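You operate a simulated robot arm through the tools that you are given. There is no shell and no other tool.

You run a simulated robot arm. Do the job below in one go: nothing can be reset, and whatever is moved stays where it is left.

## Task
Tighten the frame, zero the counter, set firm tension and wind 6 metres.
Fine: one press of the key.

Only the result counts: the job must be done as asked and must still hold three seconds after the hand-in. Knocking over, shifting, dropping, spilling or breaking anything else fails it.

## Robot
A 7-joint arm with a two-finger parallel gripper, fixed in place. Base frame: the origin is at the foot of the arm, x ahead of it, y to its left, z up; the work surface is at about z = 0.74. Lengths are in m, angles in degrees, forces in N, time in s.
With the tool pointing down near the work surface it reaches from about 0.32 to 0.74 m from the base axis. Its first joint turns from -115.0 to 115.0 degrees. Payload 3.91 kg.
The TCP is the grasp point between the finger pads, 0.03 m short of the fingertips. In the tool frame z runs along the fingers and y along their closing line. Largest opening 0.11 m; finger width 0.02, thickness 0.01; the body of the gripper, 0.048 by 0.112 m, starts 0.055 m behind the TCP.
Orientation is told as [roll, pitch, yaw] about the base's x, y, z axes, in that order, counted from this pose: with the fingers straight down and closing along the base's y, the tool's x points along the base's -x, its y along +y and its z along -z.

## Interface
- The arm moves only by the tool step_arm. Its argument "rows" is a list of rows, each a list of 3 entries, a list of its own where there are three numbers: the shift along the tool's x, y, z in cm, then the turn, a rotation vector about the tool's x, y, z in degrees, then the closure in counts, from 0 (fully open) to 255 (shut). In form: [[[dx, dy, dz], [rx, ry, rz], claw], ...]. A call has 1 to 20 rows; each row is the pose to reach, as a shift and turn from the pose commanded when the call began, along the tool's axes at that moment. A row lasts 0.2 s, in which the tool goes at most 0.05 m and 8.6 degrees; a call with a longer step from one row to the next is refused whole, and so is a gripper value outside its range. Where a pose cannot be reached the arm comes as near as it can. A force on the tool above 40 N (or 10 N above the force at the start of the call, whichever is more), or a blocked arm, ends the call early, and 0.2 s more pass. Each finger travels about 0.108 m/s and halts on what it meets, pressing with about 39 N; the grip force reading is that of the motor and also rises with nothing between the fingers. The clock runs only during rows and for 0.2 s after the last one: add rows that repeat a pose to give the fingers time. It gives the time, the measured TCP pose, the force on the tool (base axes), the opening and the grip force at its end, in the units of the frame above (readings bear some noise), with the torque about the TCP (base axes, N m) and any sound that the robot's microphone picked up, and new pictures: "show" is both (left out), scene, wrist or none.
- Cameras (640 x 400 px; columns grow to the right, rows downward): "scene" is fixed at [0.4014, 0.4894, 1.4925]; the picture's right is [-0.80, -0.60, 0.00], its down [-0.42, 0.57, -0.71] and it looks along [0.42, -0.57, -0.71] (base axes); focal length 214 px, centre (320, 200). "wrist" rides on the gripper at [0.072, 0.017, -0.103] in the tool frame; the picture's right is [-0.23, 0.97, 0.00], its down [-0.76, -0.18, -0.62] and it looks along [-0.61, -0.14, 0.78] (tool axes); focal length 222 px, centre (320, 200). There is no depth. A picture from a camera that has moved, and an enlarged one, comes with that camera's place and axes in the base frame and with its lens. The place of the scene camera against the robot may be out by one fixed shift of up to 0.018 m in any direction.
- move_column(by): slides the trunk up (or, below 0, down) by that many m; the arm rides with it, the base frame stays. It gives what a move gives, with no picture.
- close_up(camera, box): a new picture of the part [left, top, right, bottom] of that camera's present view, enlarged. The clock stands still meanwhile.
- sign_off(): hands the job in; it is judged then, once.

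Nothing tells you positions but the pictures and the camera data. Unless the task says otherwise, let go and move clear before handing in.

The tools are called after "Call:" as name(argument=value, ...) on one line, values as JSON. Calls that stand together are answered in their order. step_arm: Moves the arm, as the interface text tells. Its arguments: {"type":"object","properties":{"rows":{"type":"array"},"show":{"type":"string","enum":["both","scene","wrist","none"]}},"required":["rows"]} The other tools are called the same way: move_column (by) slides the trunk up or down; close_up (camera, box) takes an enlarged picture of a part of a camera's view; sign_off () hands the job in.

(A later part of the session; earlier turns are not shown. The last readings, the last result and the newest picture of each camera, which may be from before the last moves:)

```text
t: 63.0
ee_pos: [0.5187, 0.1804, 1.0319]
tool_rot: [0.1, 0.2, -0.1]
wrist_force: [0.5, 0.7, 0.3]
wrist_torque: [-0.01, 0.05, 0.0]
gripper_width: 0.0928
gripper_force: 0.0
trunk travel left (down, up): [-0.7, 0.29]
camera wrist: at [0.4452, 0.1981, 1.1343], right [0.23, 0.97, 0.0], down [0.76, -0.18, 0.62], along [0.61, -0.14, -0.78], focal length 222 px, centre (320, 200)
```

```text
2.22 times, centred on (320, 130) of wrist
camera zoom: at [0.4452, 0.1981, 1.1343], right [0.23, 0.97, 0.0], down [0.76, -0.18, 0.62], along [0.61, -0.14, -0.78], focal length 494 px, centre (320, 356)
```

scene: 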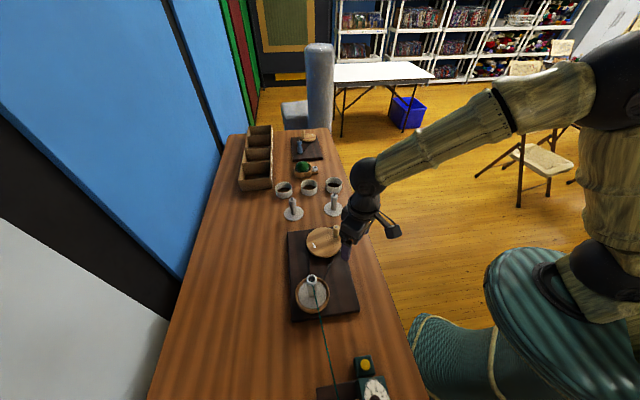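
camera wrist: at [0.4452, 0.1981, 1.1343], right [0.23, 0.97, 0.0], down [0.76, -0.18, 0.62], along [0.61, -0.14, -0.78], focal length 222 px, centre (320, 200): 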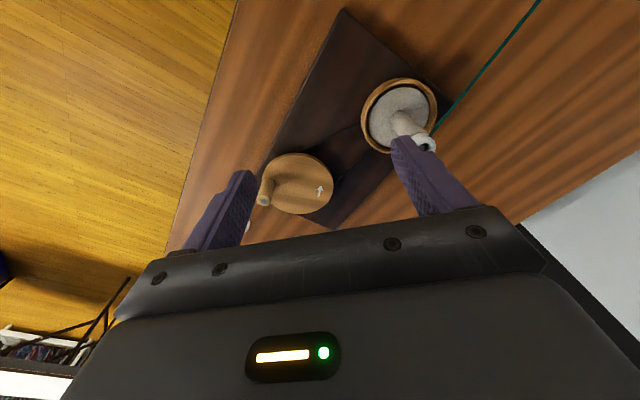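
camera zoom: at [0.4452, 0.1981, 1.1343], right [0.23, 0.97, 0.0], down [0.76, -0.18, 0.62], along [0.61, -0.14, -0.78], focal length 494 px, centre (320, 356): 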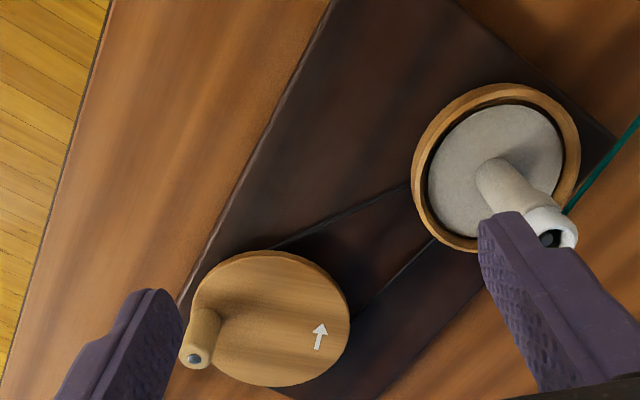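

The arrow shows counter-clockwise. I take the disc centre at (0.670, 0.100) and the handle at (0.660, 0.046), top ≈0.83. I move above the handle with a 15° outward tilt for reach.

Call:
step_arm(rows=[[[-3.5, -3.4, 2], [0, -4, 0], 60], [[-7, -6.8, 5], [0, -8, 0], 100], [[-10.5, -10.2, 8], [0, -12, 0], 110], [[-14.1, -13.4, 10], [0, -15, 0], 110], [[-14.1, -13.4, 12], [0, -15, 0], 110]], show="both")

Call:
close_up(camera="wrist", box=[220, 60, 440, 230])

Call:
close_up(camera="scene", box=[340, 350, 410, 400])

```text
refused: row 1 steps farther than a row can; nothing moved
```

```text
2.35 times, centred on (330, 145) of wrist
camera zoom: at [0.4452, 0.1981, 1.1343], right [0.23, 0.97, 0.0], down [0.76, -0.18, 0.62], along [0.61, -0.14, -0.78], focal length 523 px, centre (296, 329)
```

zoom: 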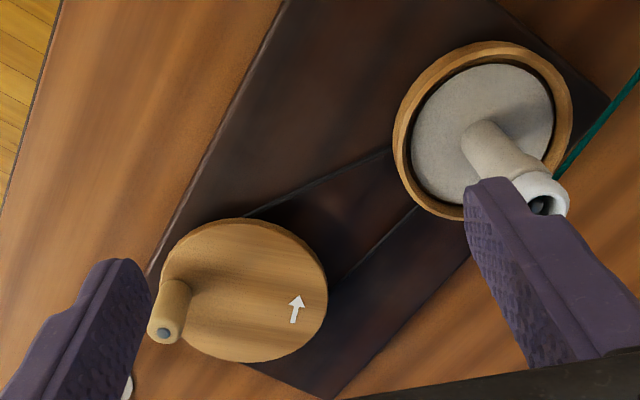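

```text
8.00 times, centred on (375, 375) of scene
camera zoom: at [0.4014, 0.4894, 1.4925], right [-0.8, -0.6, 0.0], down [-0.42, 0.57, -0.71], along [0.42, -0.57, -0.71], focal length 1716 px, centre (-120, -1200)
```

zoom: 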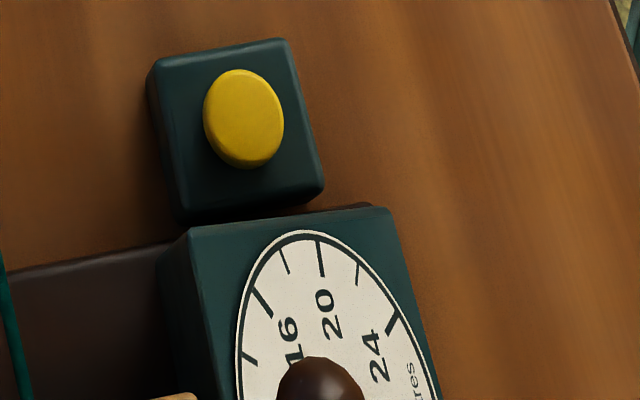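

Call:
step_arm(rows=[[[-2.4, -2.3, 2], [0, -3, 0], 60], [[-4.8, -4.6, 4], [0, -6, 0], 100], [[-7.2, -6.9, 6], [0, -9, 0], 110], [[-9.6, -9.2, 8], [0, -12, 0], 110], [[-12, -11.5, 10], [0, -15, 0], 110], [[-14.1, -13.4, 12], [0, -15, 0], 110]], show="wrist")

Call:
close_up(camera="wrist", box=[220, 60, 440, 230])

```text
t: 64.4
ee_pos: [0.6562, 0.046, 0.9088]
tool_rot: [0.1, -15.0, 0.0]
wrist_force: [0.7, -0.2, -0.8]
wrist_torque: [0.0, 0.02, -0.02]
gripper_width: 0.0626
gripper_force: 0.0
trunk travel left (down, up): [-0.7, 0.29]
camera wrist: at [0.5576, 0.0643, 0.9902], right [0.22, 0.97, 0.06], down [0.57, -0.18, 0.8], along [0.79, -0.14, -0.6], focal length 222 px, centre (320, 200)
```

wrist: 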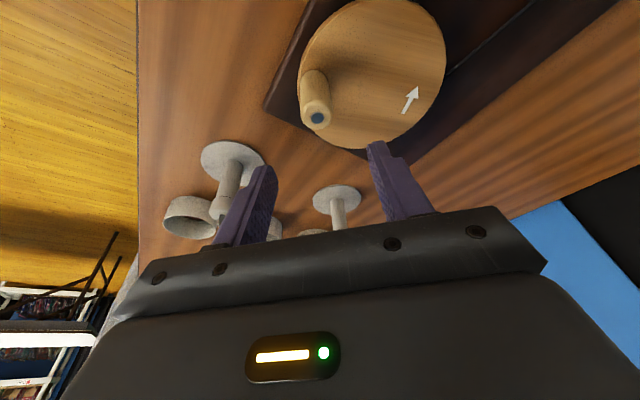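

```text
2.35 times, centred on (330, 145) of wrist
camera zoom: at [0.5576, 0.0643, 0.9902], right [0.22, 0.97, 0.06], down [0.57, -0.18, 0.8], along [0.79, -0.14, -0.6], focal length 523 px, centre (296, 329)
```

zoom: 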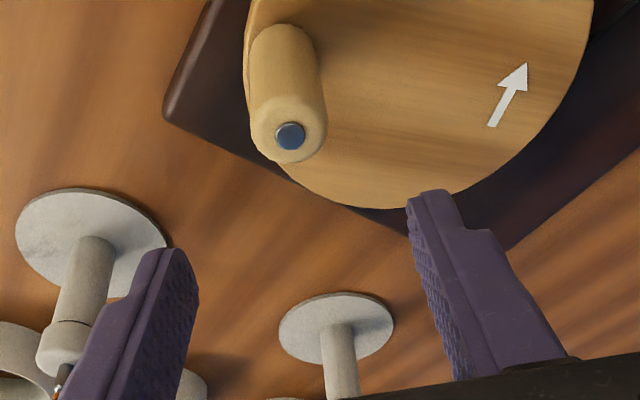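

The handle is between the fingers' plane as expected; I lower around it and close.

Call:
step_arm(rows=[[[0.5, 0.1, 2.5], [0, 0, 0], 110], [[1, 0.15, 5], [0, 0, 0], 110], [[1.4, 0.15, 7], [0, 0, 0], 110], [[1.72, 0.15, 8.34], [0, 0, 0], 110], [[1.72, 0.15, 8.34], [0, 0, 0], 160], [[1.72, 0.15, 8.34], [0, 0, 0], 200], [[1.72, 0.15, 8.34], [0, 0, 0], 220], [[1.72, 0.15, 8.34], [0, 0, 0], 220]], show="wrist")

Call:
close_up(camera="wrist", box=[220, 60, 440, 230])

```text
t: 66.2
ee_pos: [0.6593, 0.0496, 0.8253]
tool_rot: [-0.1, -15.0, 0.0]
wrist_force: [-2.7, -5.1, -0.8]
wrist_torque: [-1.1, -0.71, 0.03]
gripper_width: 0.0254
gripper_force: 45.0
trunk travel left (down, up): [-0.7, 0.29]
camera wrist: at [0.5623, 0.0669, 0.9067], right [0.22, 0.97, 0.06], down [0.57, -0.18, 0.8], along [0.79, -0.14, -0.6], focal length 222 px, centre (320, 200)
```

wrist: 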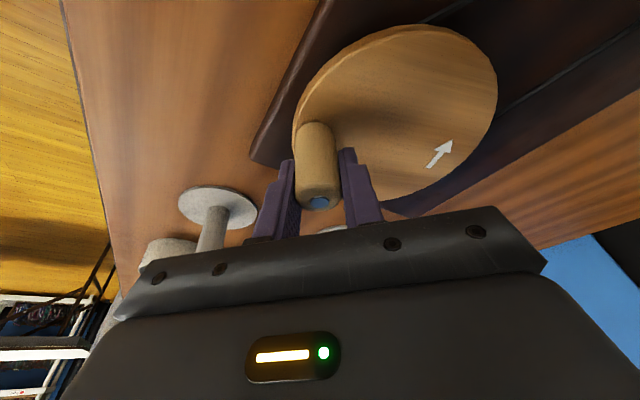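

```text
2.35 times, centred on (330, 145) of wrist
camera zoom: at [0.5623, 0.0669, 0.9067], right [0.22, 0.97, 0.06], down [0.57, -0.18, 0.8], along [0.79, -0.14, -0.6], focal length 523 px, centre (296, 329)
```

zoom: 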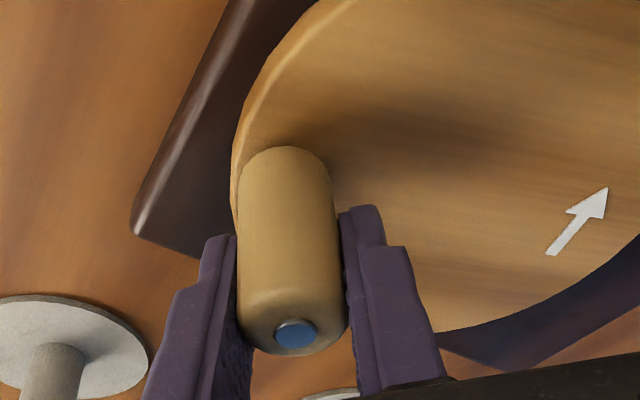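

The handle is gripped. I start with a careful ~80° arc counter-clockwise to calibrate the circle.

Call:
step_arm(rows=[[[-1.79, 0.19, 0.48], [0, 0, 0], 220], [[-3.47, 0.87, 0.93], [0, 0, 0], 220], [[-4.82, 2.09, 1.29], [0, 0, 0], 220], [[-5.68, 3.72, 1.52], [0, 0, 0], 220], [[-5.68, 3.72, 1.52], [0, 0, 0], 220]], show="wrist")

```text
t: 66.8
ee_pos: [0.6925, 0.0445, 0.8259]
tool_rot: [-0.8, -15.2, -0.4]
wrist_force: [4.0, -14.5, -5.6]
wrist_torque: [0.18, -0.86, 0.05]
gripper_width: 0.0256
gripper_force: 44.7
trunk travel left (down, up): [-0.7, 0.29]
stopped in row 3: the force on the tool passed its limit at 42 N (the readings are from after the stop); the commanded pose is now the measured one
camera wrist: at [0.5969, 0.0643, 0.906], right [0.23, 0.97, 0.05], down [0.57, -0.17, 0.8], along [0.79, -0.16, -0.59], focal length 222 px, centre (320, 200)
```

wrist: 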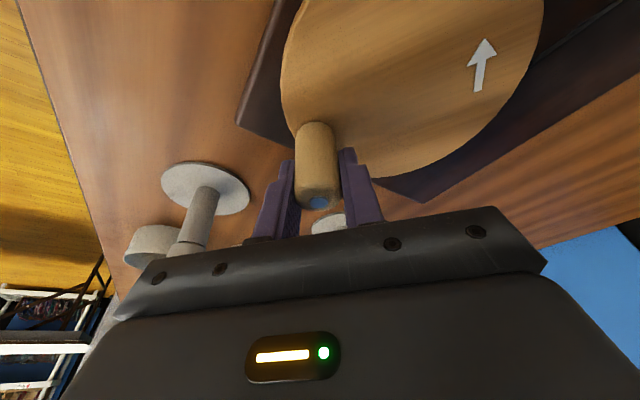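

Call:
step_arm(rows=[[[-0.67, 0.15, 0.18], [0, 0, 0], 220], [[-1.33, 0.39, 0.36], [0, 0, 0], 220], [[-1.95, 0.7, 0.52], [0, 0, 0], 220], [[-2.52, 1.13, 0.68], [0, 0, 0], 220], [[-2.52, 1.13, 0.68], [0, 0, 0], 220]], show="wrist")

```text
t: 68.0
ee_pos: [0.7226, 0.0601, 0.8259]
tool_rot: [-0.3, -15.2, -0.4]
wrist_force: [7.0, -7.7, -2.5]
wrist_torque: [0.23, -0.88, 0.03]
gripper_width: 0.0253
gripper_force: 45.4
trunk travel left (down, up): [-0.7, 0.29]
camera wrist: at [0.6251, 0.0781, 0.9062], right [0.23, 0.97, 0.05], down [0.57, -0.18, 0.8], along [0.79, -0.15, -0.6], focal length 222 px, centre (320, 200)
```

wrist: 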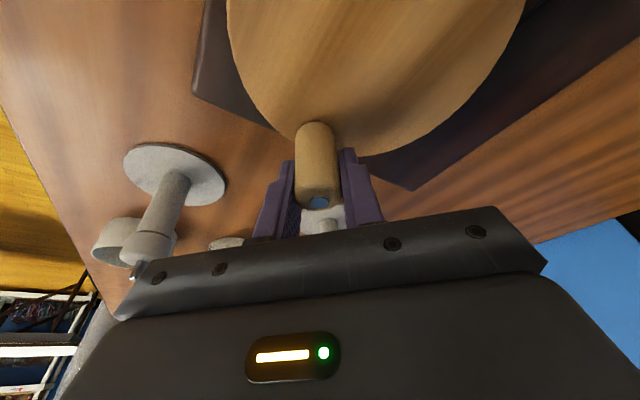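

Three points give the handle circle centre (0.684, 0.0975), radius 0.0535. I continue along it.

Call:
step_arm(rows=[[[-0.93, 1.01, 0.25], [0, 0, 0], 220], [[-1.42, 2.31, 0.38], [0, 0, 0], 220], [[-1.57, 3.69, 0.42], [0, 0, 0], 220], [[-1.37, 5.07, 0.37], [0, 0, 0], 220], [[-0.84, 6.36, 0.23], [0, 0, 0], 220], [[-0.84, 6.36, 0.23], [0, 0, 0], 220]], show="wrist")

```text
t: 69.4
ee_pos: [0.7309, 0.125, 0.8253]
tool_rot: [-0.2, -15.3, -0.3]
wrist_force: [19.1, 10.8, 9.9]
wrist_torque: [0.84, 0.39, -0.02]
gripper_width: 0.0253
gripper_force: 45.4
trunk travel left (down, up): [-0.7, 0.29]
camera wrist: at [0.6341, 0.1443, 0.906], right [0.23, 0.97, 0.05], down [0.57, -0.18, 0.8], along [0.79, -0.15, -0.59], focal length 222 px, centre (320, 200)
```

wrist: 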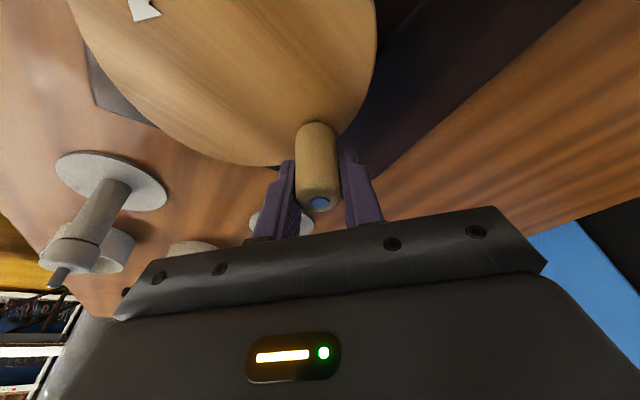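

Better fit: centre (0.6838, 0.098), radius 0.0542. Continuing from 30° to 150°.

Call:
step_arm(rows=[[[0.44, 1.53, -0.12], [0, 0, 0], 220], [[1.53, 2.39, -0.41], [0, 0, 0], 220], [[2.79, 2.94, -0.75], [0, 0, 0], 220], [[4.14, 3.12, -1.11], [0, 0, 0], 220], [[5.5, 2.94, -1.47], [0, 0, 0], 220], [[6.76, 2.39, -1.81], [0, 0, 0], 220], [[7.84, 1.53, -2.1], [0, 0, 0], 220], [[8.67, 0.41, -2.32], [0, 0, 0], 220], [[8.67, 0.41, -2.32], [0, 0, 0], 220]], show="wrist")

```text
t: 71.4
ee_pos: [0.6373, 0.1285, 0.8273]
tool_rot: [-0.5, -14.9, -0.3]
wrist_force: [-5.0, 2.4, 3.8]
wrist_torque: [1.14, 0.06, -0.03]
gripper_width: 0.0247
gripper_force: 44.7
trunk travel left (down, up): [-0.7, 0.29]
camera wrist: at [0.5405, 0.1478, 0.9064], right [0.23, 0.97, 0.05], down [0.57, -0.18, 0.8], along [0.79, -0.15, -0.6], focal length 222 px, centre (320, 200)
```

wrist: 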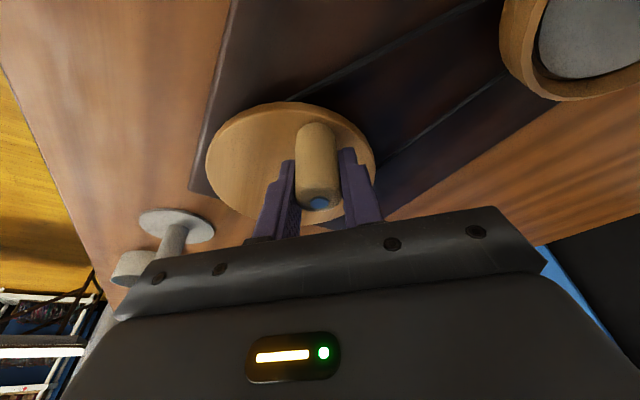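

The circle fits well. I finish the first full turn.

Call:
step_arm(rows=[[[0.55, -1.3, -0.15], [0, 0, 0], 220], [[0.73, -2.71, -0.2], [0, 0, 0], 220], [[0.55, -4.12, -0.15], [0, 0, 0], 220], [[0.03, -5.43, 0], [0, 0, 0], 220], [[-0.81, -6.56, 0.22], [0, 0, 0], 220], [[-2.14, -7.57, 0.57], [0, 0, 0], 220], [[-2.14, -7.57, 0.57], [0, 0, 0], 220]], show="both")

Call:
close_up(camera="scene", box=[300, 300, 440, 400])

```text
t: 73.0
ee_pos: [0.6606, 0.0491, 0.8261]
tool_rot: [-0.5, -15.1, -0.4]
wrist_force: [-10.1, -23.9, -17.0]
wrist_torque: [0.85, -1.06, 0.13]
gripper_width: 0.0249
gripper_force: 45.3
trunk travel left (down, up): [-0.7, 0.29]
camera wrist: at [0.564, 0.0677, 0.9062], right [0.23, 0.97, 0.05], down [0.57, -0.18, 0.8], along [0.79, -0.15, -0.6], focal length 222 px, centre (320, 200)
```

scene: 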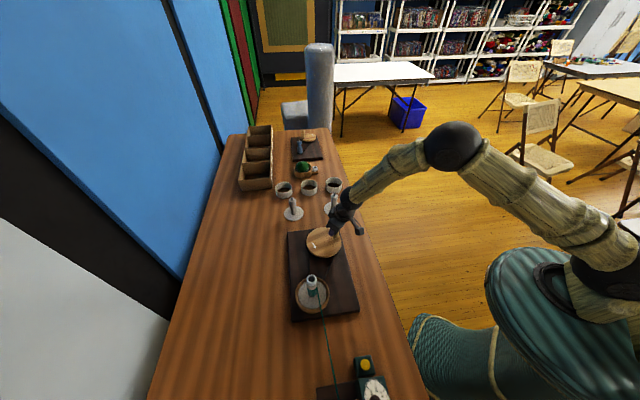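
wrist: 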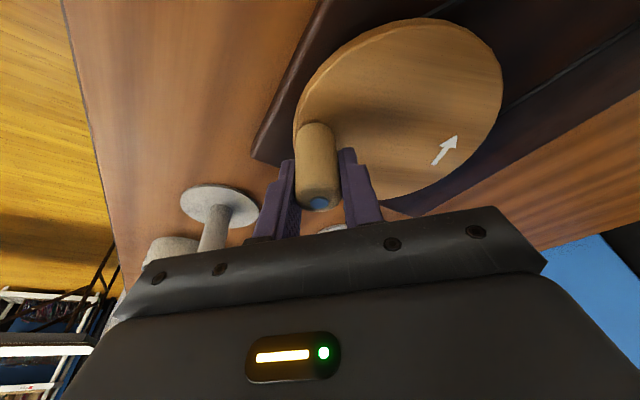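

```text
4.00 times, centred on (370, 350) of scene
camera zoom: at [0.4014, 0.4894, 1.4925], right [-0.8, -0.6, 0.0], down [-0.42, 0.57, -0.71], along [0.42, -0.57, -0.71], focal length 858 px, centre (120, -400)
```

zoom: 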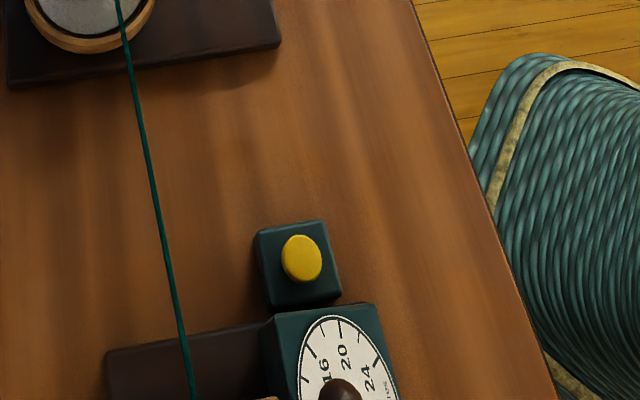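

One turn is done. I release the handle, lift clear and go read the dial.

Call:
step_arm(rows=[[[0, 0, 0], [0, 0, 0], 160], [[0, 0, 0], [0, 0, 0], 110], [[0, 0, 0], [0, 0, 0], 110], [[-0.8, 0, -2.9], [0, 0, 0], 110], [[-2, 0, -7], [0, 0, 0], 110], [[-3, 0, -11.6], [0, 3, 0], 110], [[0, 2, -15], [0, 6, 0], 110], [[3, 5, -16], [0, 9, 0], 110], [[6, 8, -17], [0, 12, 0], 110], [[9, 11, -18], [0, 15, 0], 110], [[12, 14, -19], [0, 15, 0], 110], [[15, 17, -20], [0, 15, 0], 110], [[18, 20, -21], [0, 15, 0], 110], [[21, 23, -21], [0, 15, 0], 110], [[24, 26, -21], [0, 15, 0], 110], [[27, 29, -20], [0, 15, 0], 110], [[30, 32, -18], [0, 15, 0], 110]], show="both")

Call:
close_up(camera="wrist", box=[250, 40, 400, 160])

```text
t: 76.6
ee_pos: [0.325, 0.3783, 0.9182]
tool_rot: [-0.5, -0.1, -0.4]
wrist_force: [0.9, -0.1, -0.3]
wrist_torque: [-0.03, 0.02, 0.01]
gripper_width: 0.0626
gripper_force: 0.1
trunk travel left (down, up): [-0.7, 0.29]
camera wrist: at [0.2525, 0.3968, 1.0198], right [0.23, 0.97, -0.01], down [0.76, -0.18, 0.63], along [0.61, -0.15, -0.78], focal length 222 px, centre (320, 200)
```

scene: 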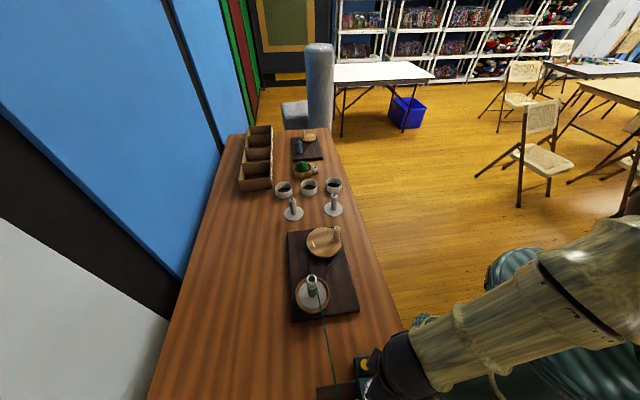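
wrist: 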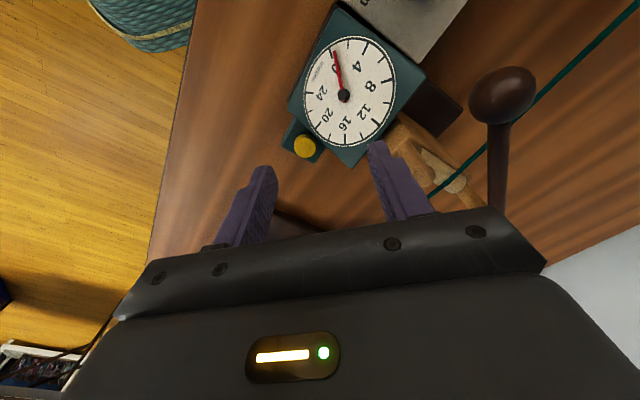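

```text
3.33 times, centred on (325, 100) of wrist
camera zoom: at [0.2525, 0.3968, 1.0198], right [0.23, 0.97, -0.01], down [0.76, -0.18, 0.63], along [0.61, -0.15, -0.78], focal length 740 px, centre (303, 533)
```

zoom: 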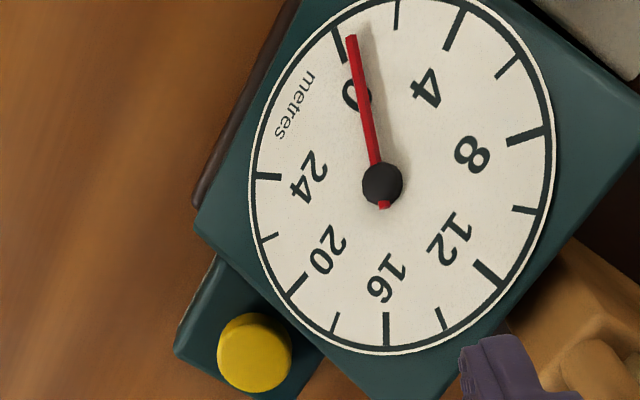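

The dial reads about 0.6 after one turn. My last waypoint ended lower than intended and the ball-ended bar looks displaced, so I check it closely before moving further.

Call:
close_up(camera="wrist", box=[360, 40, 560, 220])

Call:
close_up(camera="scene", box=[300, 330, 400, 400])

```text
2.22 times, centred on (460, 130) of wrist
camera zoom: at [0.2525, 0.3968, 1.0198], right [0.23, 0.97, -0.01], down [0.76, -0.18, 0.63], along [0.61, -0.15, -0.78], focal length 494 px, centre (9, 356)
```

zoom: 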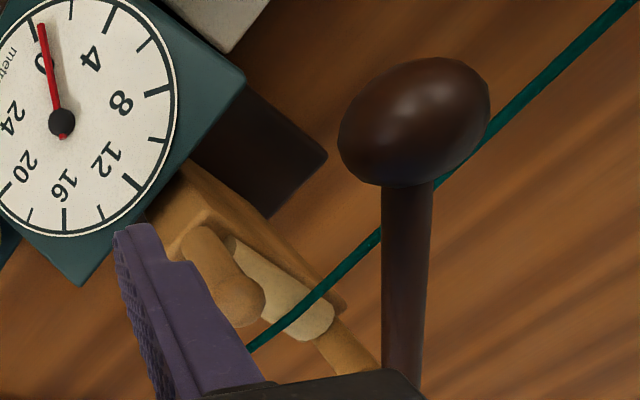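

```text
5.71 times, centred on (350, 365) of scene
camera zoom: at [0.4014, 0.4894, 1.4925], right [-0.8, -0.6, 0.0], down [-0.42, 0.57, -0.71], along [0.42, -0.57, -0.71], focal length 1226 px, centre (149, -743)
```

zoom: 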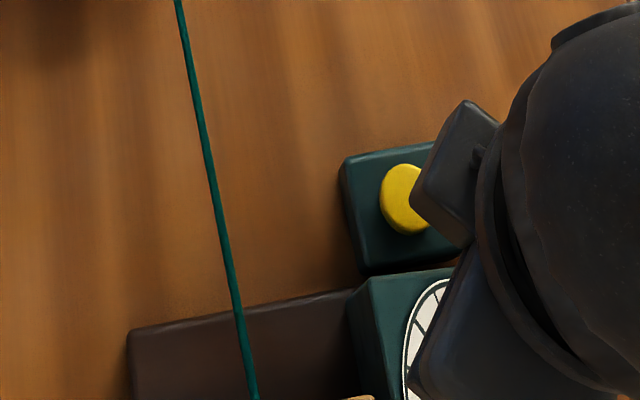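

The bar appears to have swung about its far end; the ball moved from about (0.323, 0.42) to (0.30, 0.48), likely nudged by my finger at the last waypoint. I lift straight up and look at it from above before correcting it.

Call:
step_arm(rows=[[[0, 0, -4], [0, 0, 0], 110], [[0, 0, -8], [0, 0, 0], 110], [[0, 0, -12], [0, 0, 0], 110], [[2, 0, -16], [0, 0, 0], 110], [[4, 0, -18], [0, 0, 0], 110]], show="both")

Call:
close_up(camera="wrist", box=[260, 60, 460, 230])

Call:
close_up(camera="scene", box=[300, 330, 400, 400])

```text
t: 77.8
ee_pos: [0.2858, 0.3769, 1.1001]
tool_rot: [-0.5, -0.2, -0.4]
wrist_force: [-0.5, 0.0, 1.1]
wrist_torque: [-0.01, -0.02, -0.02]
gripper_width: 0.0627
gripper_force: 0.0
trunk travel left (down, up): [-0.7, 0.29]
camera wrist: at [0.2124, 0.3963, 1.2024], right [0.23, 0.97, -0.01], down [0.76, -0.18, 0.63], along [0.61, -0.15, -0.78], focal length 222 px, centre (320, 200)
```

scene: 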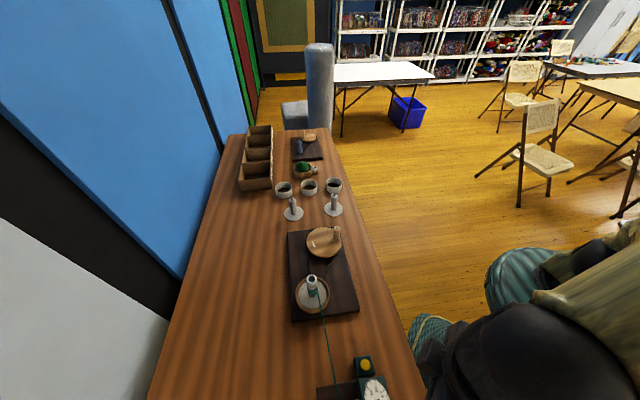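
wrist: 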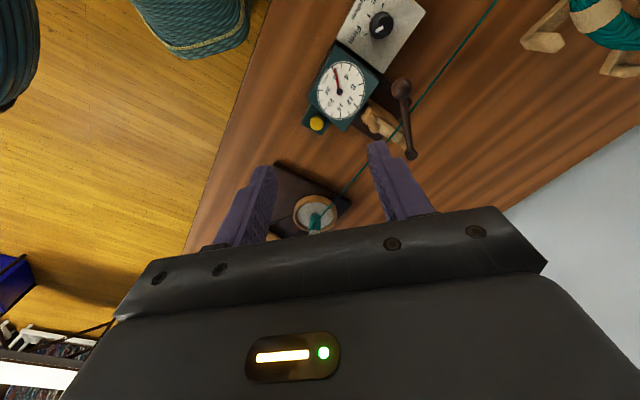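

```text
2.35 times, centred on (360, 145) of wrist
camera zoom: at [0.2124, 0.3963, 1.2024], right [0.23, 0.97, -0.01], down [0.76, -0.18, 0.63], along [0.61, -0.15, -0.78], focal length 523 px, centre (226, 329)
```

zoom: 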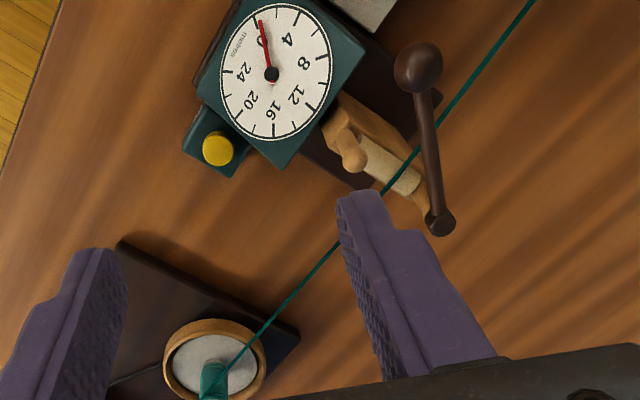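

```text
5.71 times, centred on (350, 365) of scene
camera zoom: at [0.4014, 0.4894, 1.4925], right [-0.8, -0.6, 0.0], down [-0.42, 0.57, -0.71], along [0.42, -0.57, -0.71], focal length 1226 px, centre (149, -743)
```

zoom: 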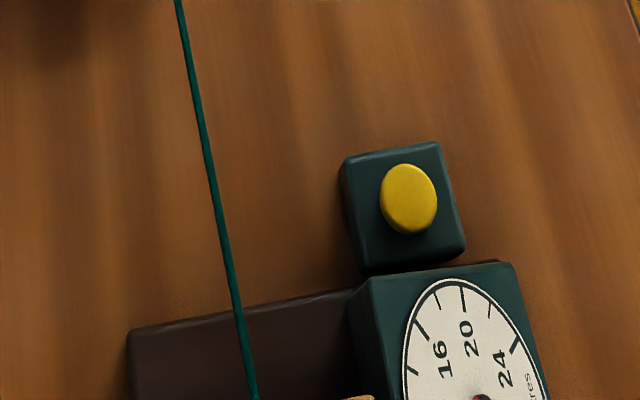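

The bar is a swing arm pivoting at (0.3855, 0.4855); I swung it about 41°. I'll cage its ball between the open fingers and walk it back gently to its original place at (0.323, 0.42).

Call:
step_arm(rows=[[[-0.2, 2.5, 0], [0, 0, -2], 93], [[-0.5, 5, 0], [0, 0, -4], 93], [[-0.8, 7.5, 0], [0, 0, -6], 93], [[-0.97, 10, 2], [0, 0, -6], 93], [[-0.97, 10, 5], [0, 0, -6], 93], [[-0.97, 10, 8], [0, 0, -6], 93]], show="wrist")

Call:
close_up(camera="wrist", box=[220, 60, 440, 230])

```text
t: 79.2
ee_pos: [0.2987, 0.4772, 1.0178]
tool_rot: [-0.4, -0.1, 5.6]
wrist_force: [0.2, -0.3, 0.8]
wrist_torque: [0.03, 0.0, 0.0]
gripper_width: 0.07
gripper_force: 0.0
trunk travel left (down, up): [-0.7, 0.29]
camera wrist: at [0.2233, 0.488, 1.1198], right [0.13, 0.99, -0.01], down [0.77, -0.1, 0.63], along [0.62, -0.09, -0.78], focal length 222 px, centre (320, 200)
```

wrist: 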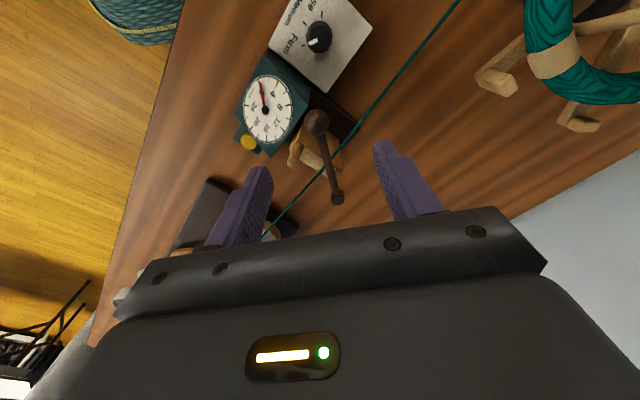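

```text
2.35 times, centred on (330, 145) of wrist
camera zoom: at [0.2233, 0.488, 1.1198], right [0.13, 0.99, -0.01], down [0.77, -0.1, 0.63], along [0.62, -0.09, -0.78], focal length 523 px, centre (296, 329)
```

zoom: 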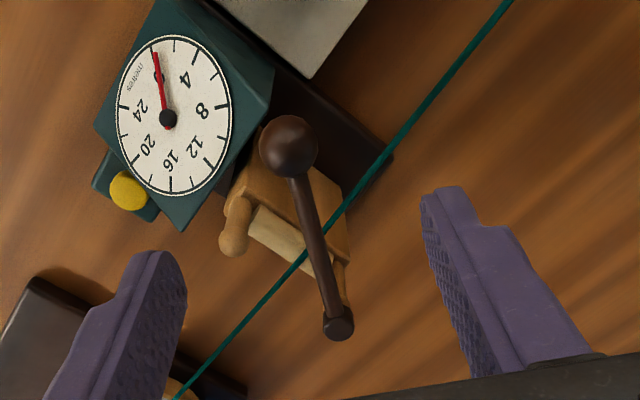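

Call:
step_arm(rows=[[[0.2, -0.1, 3], [0, 0, 0], 93], [[0.25, -0.1, 6], [0, 0, 0], 93], [[0.25, -0.1, 8], [0, 0, 0], 93], [[0.25, -0.1, 9.8], [0, 0, 0], 93], [[0.25, -0.1, 9.8], [0, 0, 0], 130], [[0.25, -0.1, 9.8], [0, 0, 0], 160], [[0.25, -0.1, 9.8], [0, 0, 0], 170]], show="wrist")

Call:
close_up(camera="wrist", box=[220, 60, 440, 230])

```text
t: 80.8
ee_pos: [0.2921, 0.474, 0.9207]
tool_rot: [-0.6, -0.2, 5.6]
wrist_force: [0.9, 0.0, 0.1]
wrist_torque: [-0.02, 0.01, 0.0]
gripper_width: 0.0366
gripper_force: 0.1
trunk travel left (down, up): [-0.7, 0.29]
camera wrist: at [0.2188, 0.4852, 1.0226], right [0.13, 0.99, -0.01], down [0.77, -0.1, 0.63], along [0.62, -0.09, -0.78], focal length 222 px, centre (320, 200)
```

wrist: 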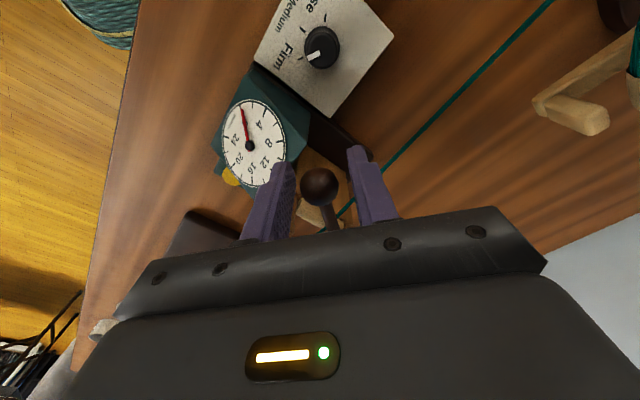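

```text
2.35 times, centred on (330, 145) of wrist
camera zoom: at [0.2188, 0.4852, 1.0226], right [0.13, 0.99, -0.01], down [0.77, -0.1, 0.63], along [0.62, -0.09, -0.78], focal length 523 px, centre (296, 329)
```

zoom: 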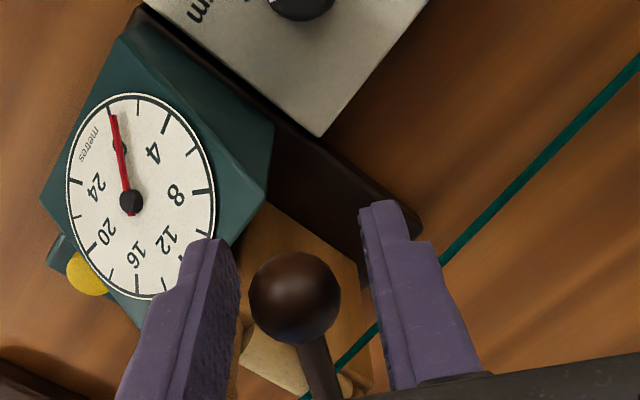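

Call:
step_arm(rows=[[[-0.05, -0.65, 0], [0, 0, -4], 172], [[-0.12, -1.3, 0], [0, 0, -8], 172], [[-0.27, -1.95, 0], [0, 0, -12], 172], [[-0.43, -2.59, 0], [0, 0, -16], 172], [[-0.66, -3.2, 0], [0, 0, -20], 172], [[-0.91, -3.8, 0], [0, 0, -24], 172], [[-1.22, -4.38, 0], [0, 0, -28], 172], [[-1.55, -4.95, 0], [0, 0, -32], 172], [[-1.9, -5.4, 0], [0, 0, -36], 172], [[-2.25, -5.86, 0], [0, 0, -39], 172], [[-2.47, -6.12, 0], [0, 0, -41], 172], [[-2.47, -6.12, 0], [0, 0, -41], 172], [[-2.47, -6.12, 0], [0, 0, -41], 172]], show="wrist")

Call:
close_up(camera="wrist", box=[220, 60, 440, 230])

```text
t: 83.6
ee_pos: [0.3257, 0.4166, 0.9217]
tool_rot: [-0.5, 0.2, 46.6]
wrist_force: [0.4, -0.3, 0.2]
wrist_torque: [0.01, 0.0, 0.02]
gripper_width: 0.036
gripper_force: 0.0
trunk travel left (down, up): [-0.7, 0.29]
camera wrist: at [0.2623, 0.3764, 1.0241], right [-0.55, 0.83, -0.01], down [0.65, 0.44, 0.62], along [0.52, 0.34, -0.78], focal length 222 px, centre (320, 200)
```

wrist: 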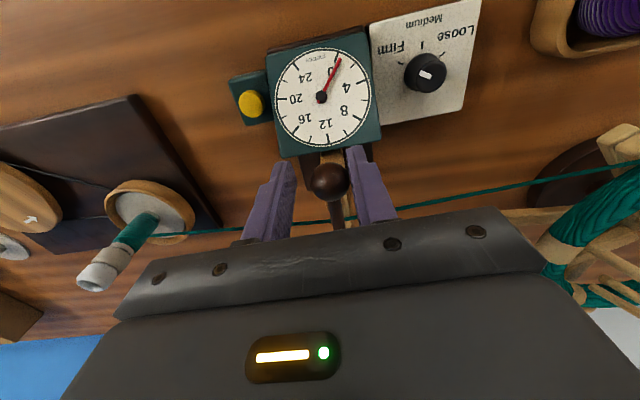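

```text
2.35 times, centred on (330, 145) of wrist
camera zoom: at [0.2623, 0.3764, 1.0241], right [-0.55, 0.83, -0.01], down [0.65, 0.44, 0.62], along [0.52, 0.34, -0.78], focal length 523 px, centre (296, 329)
```

zoom: 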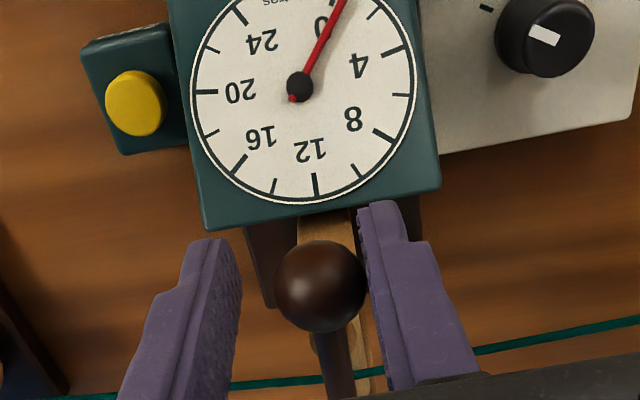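

The ball is back to within ~3 mm; one small extra nudge, then I centre, open and lift straight up.

Call:
step_arm(rows=[[[0, -0.15, 0], [0, 0, 0], 172], [[0, -0.35, 0], [0, 0, 0], 172], [[0, -0.35, 0], [0, 0, 0], 172], [[0, -0.1, 0], [0, 0, 0], 170], [[0, 0, 0], [0, 0, 0], 150], [[0, 0.1, 0], [0, 0, 0], 120], [[0, 0.1, 0], [0, 0, 0], 93], [[0, 0.1, 0], [0, 0, 0], 93], [[0, 0.1, -3], [0, 0, 0], 93], [[0, 0.1, -7], [0, 0, 0], 93], [[0, 0.1, -12], [0, 0, 0], 93], [[0, 0.1, -16], [0, 0, 0], 93]], show="both")

Call:
close_up(camera="wrist", box=[220, 60, 440, 230])

Call:
close_up(camera="scene", box=[300, 330, 400, 400])

```text
t: 86.2
ee_pos: [0.3218, 0.4176, 1.0823]
tool_rot: [-0.4, 0.2, 46.7]
wrist_force: [0.0, 0.3, 0.1]
wrist_torque: [0.0, 0.02, 0.03]
gripper_width: 0.0698
gripper_force: 0.2
trunk travel left (down, up): [-0.7, 0.29]
camera wrist: at [0.2601, 0.3787, 1.1853], right [-0.55, 0.83, -0.01], down [0.65, 0.44, 0.62], along [0.52, 0.34, -0.78], focal length 222 px, centre (320, 200)
```

scene: 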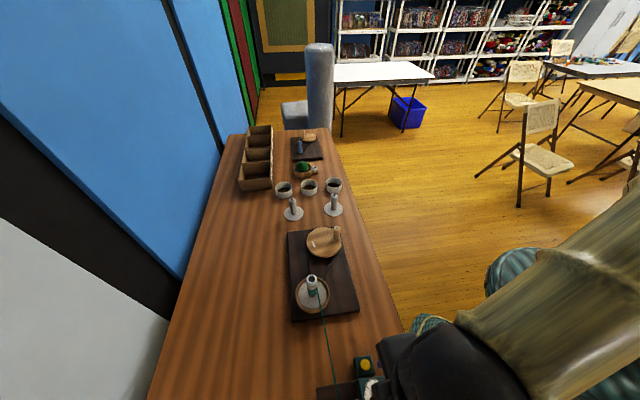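
wrist: 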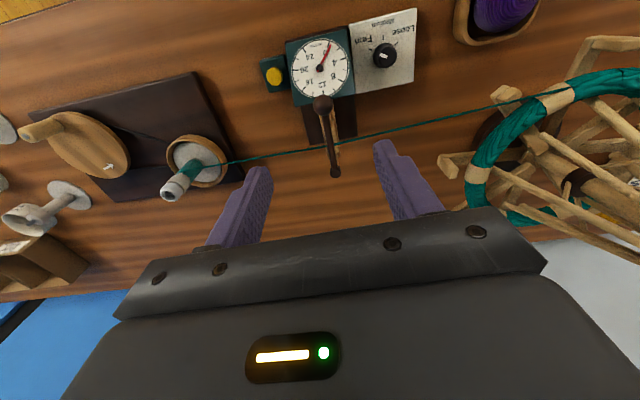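

```text
2.35 times, centred on (330, 145) of wrist
camera zoom: at [0.2601, 0.3787, 1.1853], right [-0.55, 0.83, -0.01], down [0.65, 0.44, 0.62], along [0.52, 0.34, -0.78], focal length 523 px, centre (296, 329)
```

zoom: 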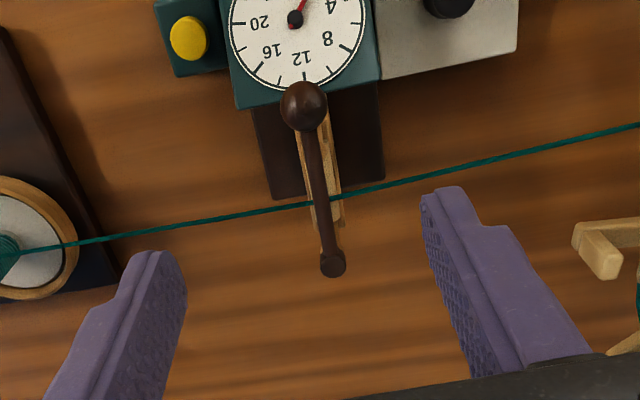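

```text
5.71 times, centred on (350, 365) of scene
camera zoom: at [0.4014, 0.4894, 1.4925], right [-0.8, -0.6, 0.0], down [-0.42, 0.57, -0.71], along [0.42, -0.57, -0.71], focal length 1226 px, centre (149, -743)
```

zoom: 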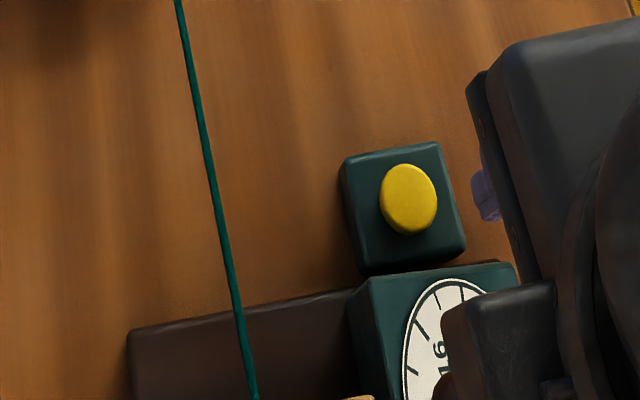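

The bar is back over the block as before. Now I read the dial accurately.

Call:
close_up(camera="wrist", box=[280, 25, 365, 110])

```text
4.71 times, centred on (322, 68) of wrist
camera zoom: at [0.2601, 0.3787, 1.1853], right [-0.55, 0.83, -0.01], down [0.65, 0.44, 0.62], along [0.52, 0.34, -0.78], focal length 1045 px, centre (308, 824)
```

zoom: 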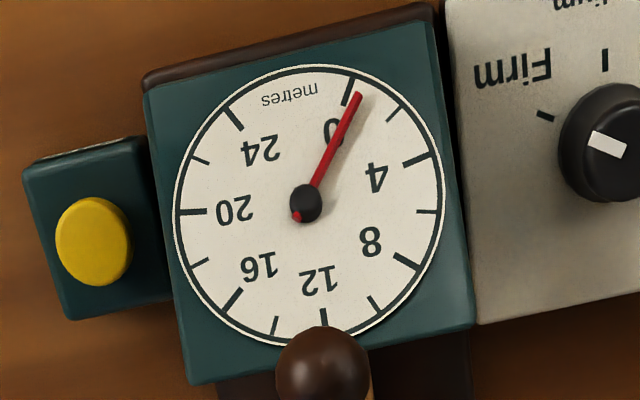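

Dial ≈0.4 m after one turn, so 6 m needs about 15 turns. I return above the handle.

Call:
step_arm(rows=[[[0.3, -4, 0], [0, 0, 4], 93], [[0.6, -8, 0], [0, 0, 8], 93], [[1, -12, 0], [0, 0, 12], 93], [[1.3, -16, 0], [0, 0, 16], 93], [[1.6, -20, 0], [0, 0, 20], 93], [[2, -24, 0], [0, 0, 24], 93], [[2.3, -28, 0], [0, 0, 28], 93], [[2.6, -32, 0], [0, 0, 32], 93], [[3, -36, 0], [0, 0, 36], 93], [[3.3, -40, 0], [0, 0, 40], 93], [[3.6, -44, 0], [0, 0, 44], 93], [[3.96, -48, 0], [0, 0, 46.7], 93], [[3.96, -49.9, 0], [0, 0, 46.7], 93]], show="none")

```text
t: 89.0
ee_pos: [0.6611, 0.0447, 1.0845]
tool_rot: [-0.4, -0.1, -0.1]
wrist_force: [0.2, 0.0, 0.3]
wrist_torque: [-0.02, -0.02, -0.01]
gripper_width: 0.0699
gripper_force: 0.1
trunk travel left (down, up): [-0.7, 0.29]
```

Call:
step_arm(rows=[[[0.1, 0.1, 4], [0, -5, 0], 100], [[0.3, 0.2, 8], [0, -10, 0], 110], [[0.5, 0.25, 12], [0, -15, 0], 110], [[0.5, 0.25, 15], [0, -15, 0], 110], [[0.5, 0.25, 17.5], [0, -15, 0], 110]], show="wrist")

```text
t: 90.2
ee_pos: [0.6557, 0.0497, 0.9088]
tool_rot: [-0.5, -15.1, 0.1]
wrist_force: [-0.6, -0.3, 0.0]
wrist_torque: [-0.01, 0.0, 0.0]
gripper_width: 0.0626
gripper_force: 0.0
trunk travel left (down, up): [-0.7, 0.29]
camera wrist: at [0.5574, 0.0673, 0.9898], right [0.22, 0.97, 0.05], down [0.57, -0.17, 0.8], along [0.79, -0.15, -0.6], focal length 222 px, centre (320, 200)
```

wrist: 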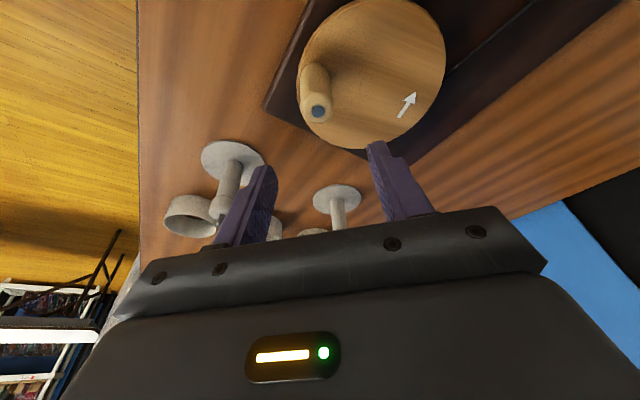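

Call:
step_arm(rows=[[[0.5, 0, 2.5], [0, 0, 0], 110], [[1, 0, 5], [0, 0, 0], 110], [[1.4, 0, 7], [0, 0, 0], 110], [[1.73, 0, 8.15], [0, 0, 0], 110], [[1.73, 0, 8.15], [0, 0, 0], 160], [[1.73, 0, 8.15], [0, 0, 0], 200], [[1.73, 0, 8.15], [0, 0, 0], 220], [[1.73, 0, 8.15], [0, 0, 0], 220]], show="wrist")

```text
t: 92.0
ee_pos: [0.6606, 0.0489, 0.8259]
tool_rot: [-0.4, -15.2, 0.0]
wrist_force: [3.6, 9.2, -1.0]
wrist_torque: [1.62, -0.89, 0.01]
gripper_width: 0.0252
gripper_force: 44.8
trunk travel left (down, up): [-0.7, 0.29]
camera wrist: at [0.5637, 0.0658, 0.9069], right [0.22, 0.97, 0.05], down [0.57, -0.17, 0.8], along [0.79, -0.15, -0.59], focal length 222 px, centre (320, 200)
```

wrist: 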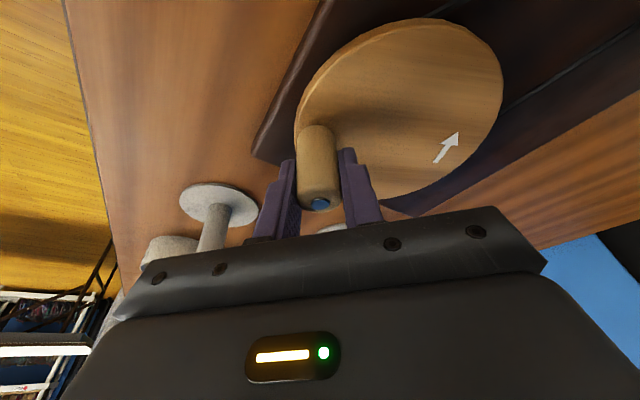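

Gripped again. Now one full, smooth turn in a single call.

Call:
step_arm(rows=[[[-1.56, -0.55, 0.42], [0, 0, 0], 220], [[-3.23, -0.49, 0.86], [0, 0, 0], 220], [[-4.79, 0.1, 1.28], [0, 0, 0], 220], [[-6.09, 1.16, 1.63], [0, 0, 0], 220], [[-7.02, 2.59, 1.88], [0, 0, 0], 220], [[-7.49, 4.24, 2.01], [0, 0, 0], 220], [[-7.43, 5.96, 1.99], [0, 0, 0], 220], [[-6.86, 7.58, 1.84], [0, 0, 0], 220], [[-5.83, 8.93, 1.56], [0, 0, 0], 220], [[-4.45, 9.89, 1.19], [0, 0, 0], 220], [[-2.86, 10.37, 0.77], [0, 0, 0], 220], [[-1.2, 10.31, 0.32], [0, 0, 0], 220], [[0.37, 9.72, -0.1], [0, 0, 0], 220], [[1.67, 8.66, -0.45], [0, 0, 0], 220], [[2.6, 7.23, -0.7], [0, 0, 0], 220], [[3.06, 5.58, -0.82], [0, 0, 0], 220], [[3.0, 3.86, -0.8], [0, 0, 0], 220], [[2.43, 2.24, -0.65], [0, 0, 0], 220], [[1.41, 0.89, -0.38], [0, 0, 0], 220], [[0, 0, 0], [0, 0, 0], 220]], show="none")

```text
t: 96.2
ee_pos: [0.6617, 0.0473, 0.8279]
tool_rot: [-0.4, -15.3, 0.0]
wrist_force: [1.8, 3.8, -0.6]
wrist_torque: [1.26, -0.82, -0.02]
gripper_width: 0.025
gripper_force: 44.8
trunk travel left (down, up): [-0.7, 0.29]
```

Smooth. I now do two turns per call with coarser steps.

Call:
step_arm(rows=[[[-3.23, -0.49, 0.86], [0, 0, 0], 220], [[-6.09, 1.16, 1.63], [0, 0, 0], 220], [[-7.49, 4.24, 2.01], [0, 0, 0], 220], [[-6.86, 7.58, 1.84], [0, 0, 0], 220], [[-4.45, 9.89, 1.19], [0, 0, 0], 220], [[-1.2, 10.31, 0.32], [0, 0, 0], 220], [[1.67, 8.66, -0.45], [0, 0, 0], 220], [[3.06, 5.58, -0.82], [0, 0, 0], 220], [[2.43, 2.24, -0.65], [0, 0, 0], 220], [[0, 0, 0], [0, 0, 0], 220], [[-3.23, -0.49, 0.86], [0, 0, 0], 220], [[-6.09, 1.16, 1.63], [0, 0, 0], 220], [[-7.49, 4.24, 2.01], [0, 0, 0], 220], [[-6.86, 7.58, 1.84], [0, 0, 0], 220], [[-4.45, 9.89, 1.19], [0, 0, 0], 220], [[-1.2, 10.31, 0.32], [0, 0, 0], 220], [[1.67, 8.66, -0.45], [0, 0, 0], 220], [[3.06, 5.58, -0.82], [0, 0, 0], 220], [[2.43, 2.24, -0.65], [0, 0, 0], 220], [[0, 0, 0], [0, 0, 0], 220]], show="both")

```text
t: 100.4
ee_pos: [0.6625, 0.0476, 0.8264]
tool_rot: [-0.4, -15.3, 0.0]
wrist_force: [4.3, 7.6, -4.6]
wrist_torque: [1.57, -0.2, 0.02]
gripper_width: 0.0252
gripper_force: 45.1
trunk travel left (down, up): [-0.7, 0.29]
camera wrist: at [0.5644, 0.0653, 0.9066], right [0.22, 0.97, 0.05], down [0.57, -0.17, 0.8], along [0.79, -0.15, -0.59], focal length 222 px, centre (320, 200)
```

scene: 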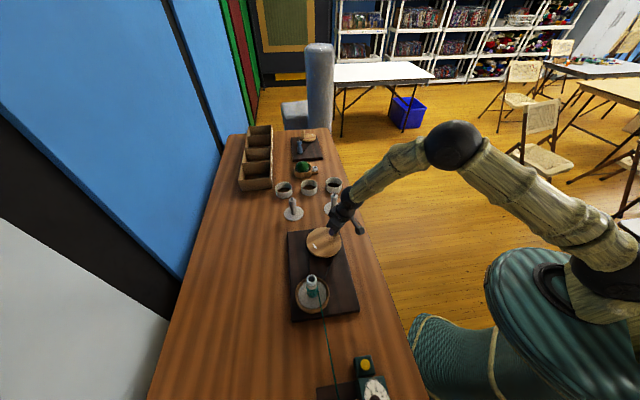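
wrist: 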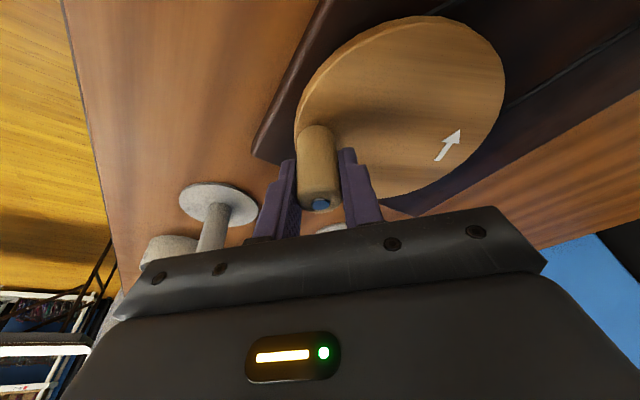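

Four turns so far. Continuing.

Call:
step_arm(rows=[[[-3.23, -0.49, 0.86], [0, 0, 0], 220], [[-6.09, 1.16, 1.63], [0, 0, 0], 220], [[-7.49, 4.24, 2.01], [0, 0, 0], 220], [[-6.86, 7.58, 1.84], [0, 0, 0], 220], [[-4.45, 9.89, 1.19], [0, 0, 0], 220], [[-1.2, 10.31, 0.32], [0, 0, 0], 220], [[1.67, 8.66, -0.45], [0, 0, 0], 220], [[3.06, 5.58, -0.82], [0, 0, 0], 220], [[2.43, 2.24, -0.65], [0, 0, 0], 220], [[0, 0, 0], [0, 0, 0], 220], [[-3.23, -0.49, 0.86], [0, 0, 0], 220], [[-6.09, 1.16, 1.63], [0, 0, 0], 220], [[-7.49, 4.24, 2.01], [0, 0, 0], 220], [[-6.86, 7.58, 1.84], [0, 0, 0], 220], [[-4.45, 9.89, 1.19], [0, 0, 0], 220], [[-1.2, 10.31, 0.32], [0, 0, 0], 220], [[1.67, 8.66, -0.45], [0, 0, 0], 220], [[3.06, 5.58, -0.82], [0, 0, 0], 220], [[2.43, 2.24, -0.65], [0, 0, 0], 220], [[0, 0, 0], [0, 0, 0], 220]], show="none")

Call:
step_arm(rows=[[[-3.23, -0.49, 0.86], [0, 0, 0], 220], [[-6.09, 1.16, 1.63], [0, 0, 0], 220], [[-7.49, 4.24, 2.01], [0, 0, 0], 220], [[-6.86, 7.58, 1.84], [0, 0, 0], 220], [[-4.45, 9.89, 1.19], [0, 0, 0], 220], [[-1.2, 10.31, 0.32], [0, 0, 0], 220], [[1.67, 8.66, -0.45], [0, 0, 0], 220], [[3.06, 5.58, -0.82], [0, 0, 0], 220], [[2.43, 2.24, -0.65], [0, 0, 0], 220], [[0, 0, 0], [0, 0, 0], 220], [[-3.23, -0.49, 0.86], [0, 0, 0], 220], [[-6.09, 1.16, 1.63], [0, 0, 0], 220], [[-7.49, 4.24, 2.01], [0, 0, 0], 220], [[-6.86, 7.58, 1.84], [0, 0, 0], 220], [[-4.45, 9.89, 1.19], [0, 0, 0], 220], [[-1.2, 10.31, 0.32], [0, 0, 0], 220], [[1.67, 8.66, -0.45], [0, 0, 0], 220], [[3.06, 5.58, -0.82], [0, 0, 0], 220], [[2.43, 2.24, -0.65], [0, 0, 0], 220], [[0, 0, 0], [0, 0, 0], 220]], show="both")

```text
t: 104.6
ee_pos: [0.6617, 0.0476, 0.8271]
tool_rot: [-0.4, -15.5, 0.1]
wrist_force: [2.0, 0.2, 0.6]
wrist_torque: [1.47, -0.23, 0.01]
gripper_width: 0.0248
gripper_force: 45.3
trunk travel left (down, up): [-0.7, 0.29]
```

```text
t: 108.8
ee_pos: [0.6609, 0.048, 0.8273]
tool_rot: [-0.4, -15.2, 0.1]
wrist_force: [3.7, 6.2, -0.8]
wrist_torque: [1.5, -0.41, -0.05]
gripper_width: 0.025
gripper_force: 44.9
trunk travel left (down, up): [-0.7, 0.29]
camera wrist: at [0.5636, 0.0654, 0.9067], right [0.22, 0.97, 0.05], down [0.57, -0.17, 0.8], along [0.79, -0.15, -0.59], focal length 222 px, centre (320, 200)
```

scene: 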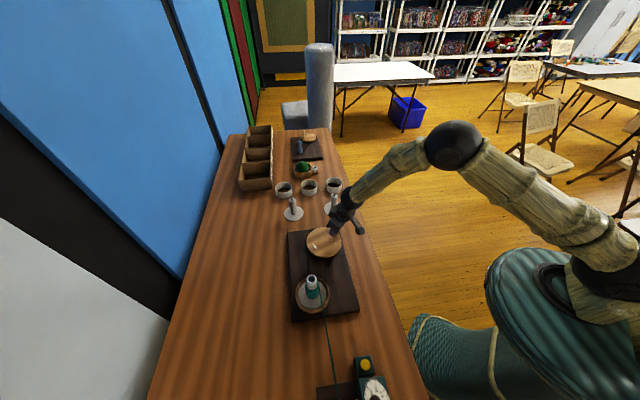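
wrist: 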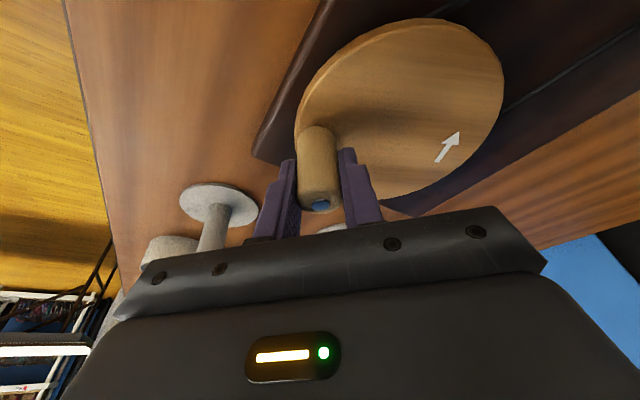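

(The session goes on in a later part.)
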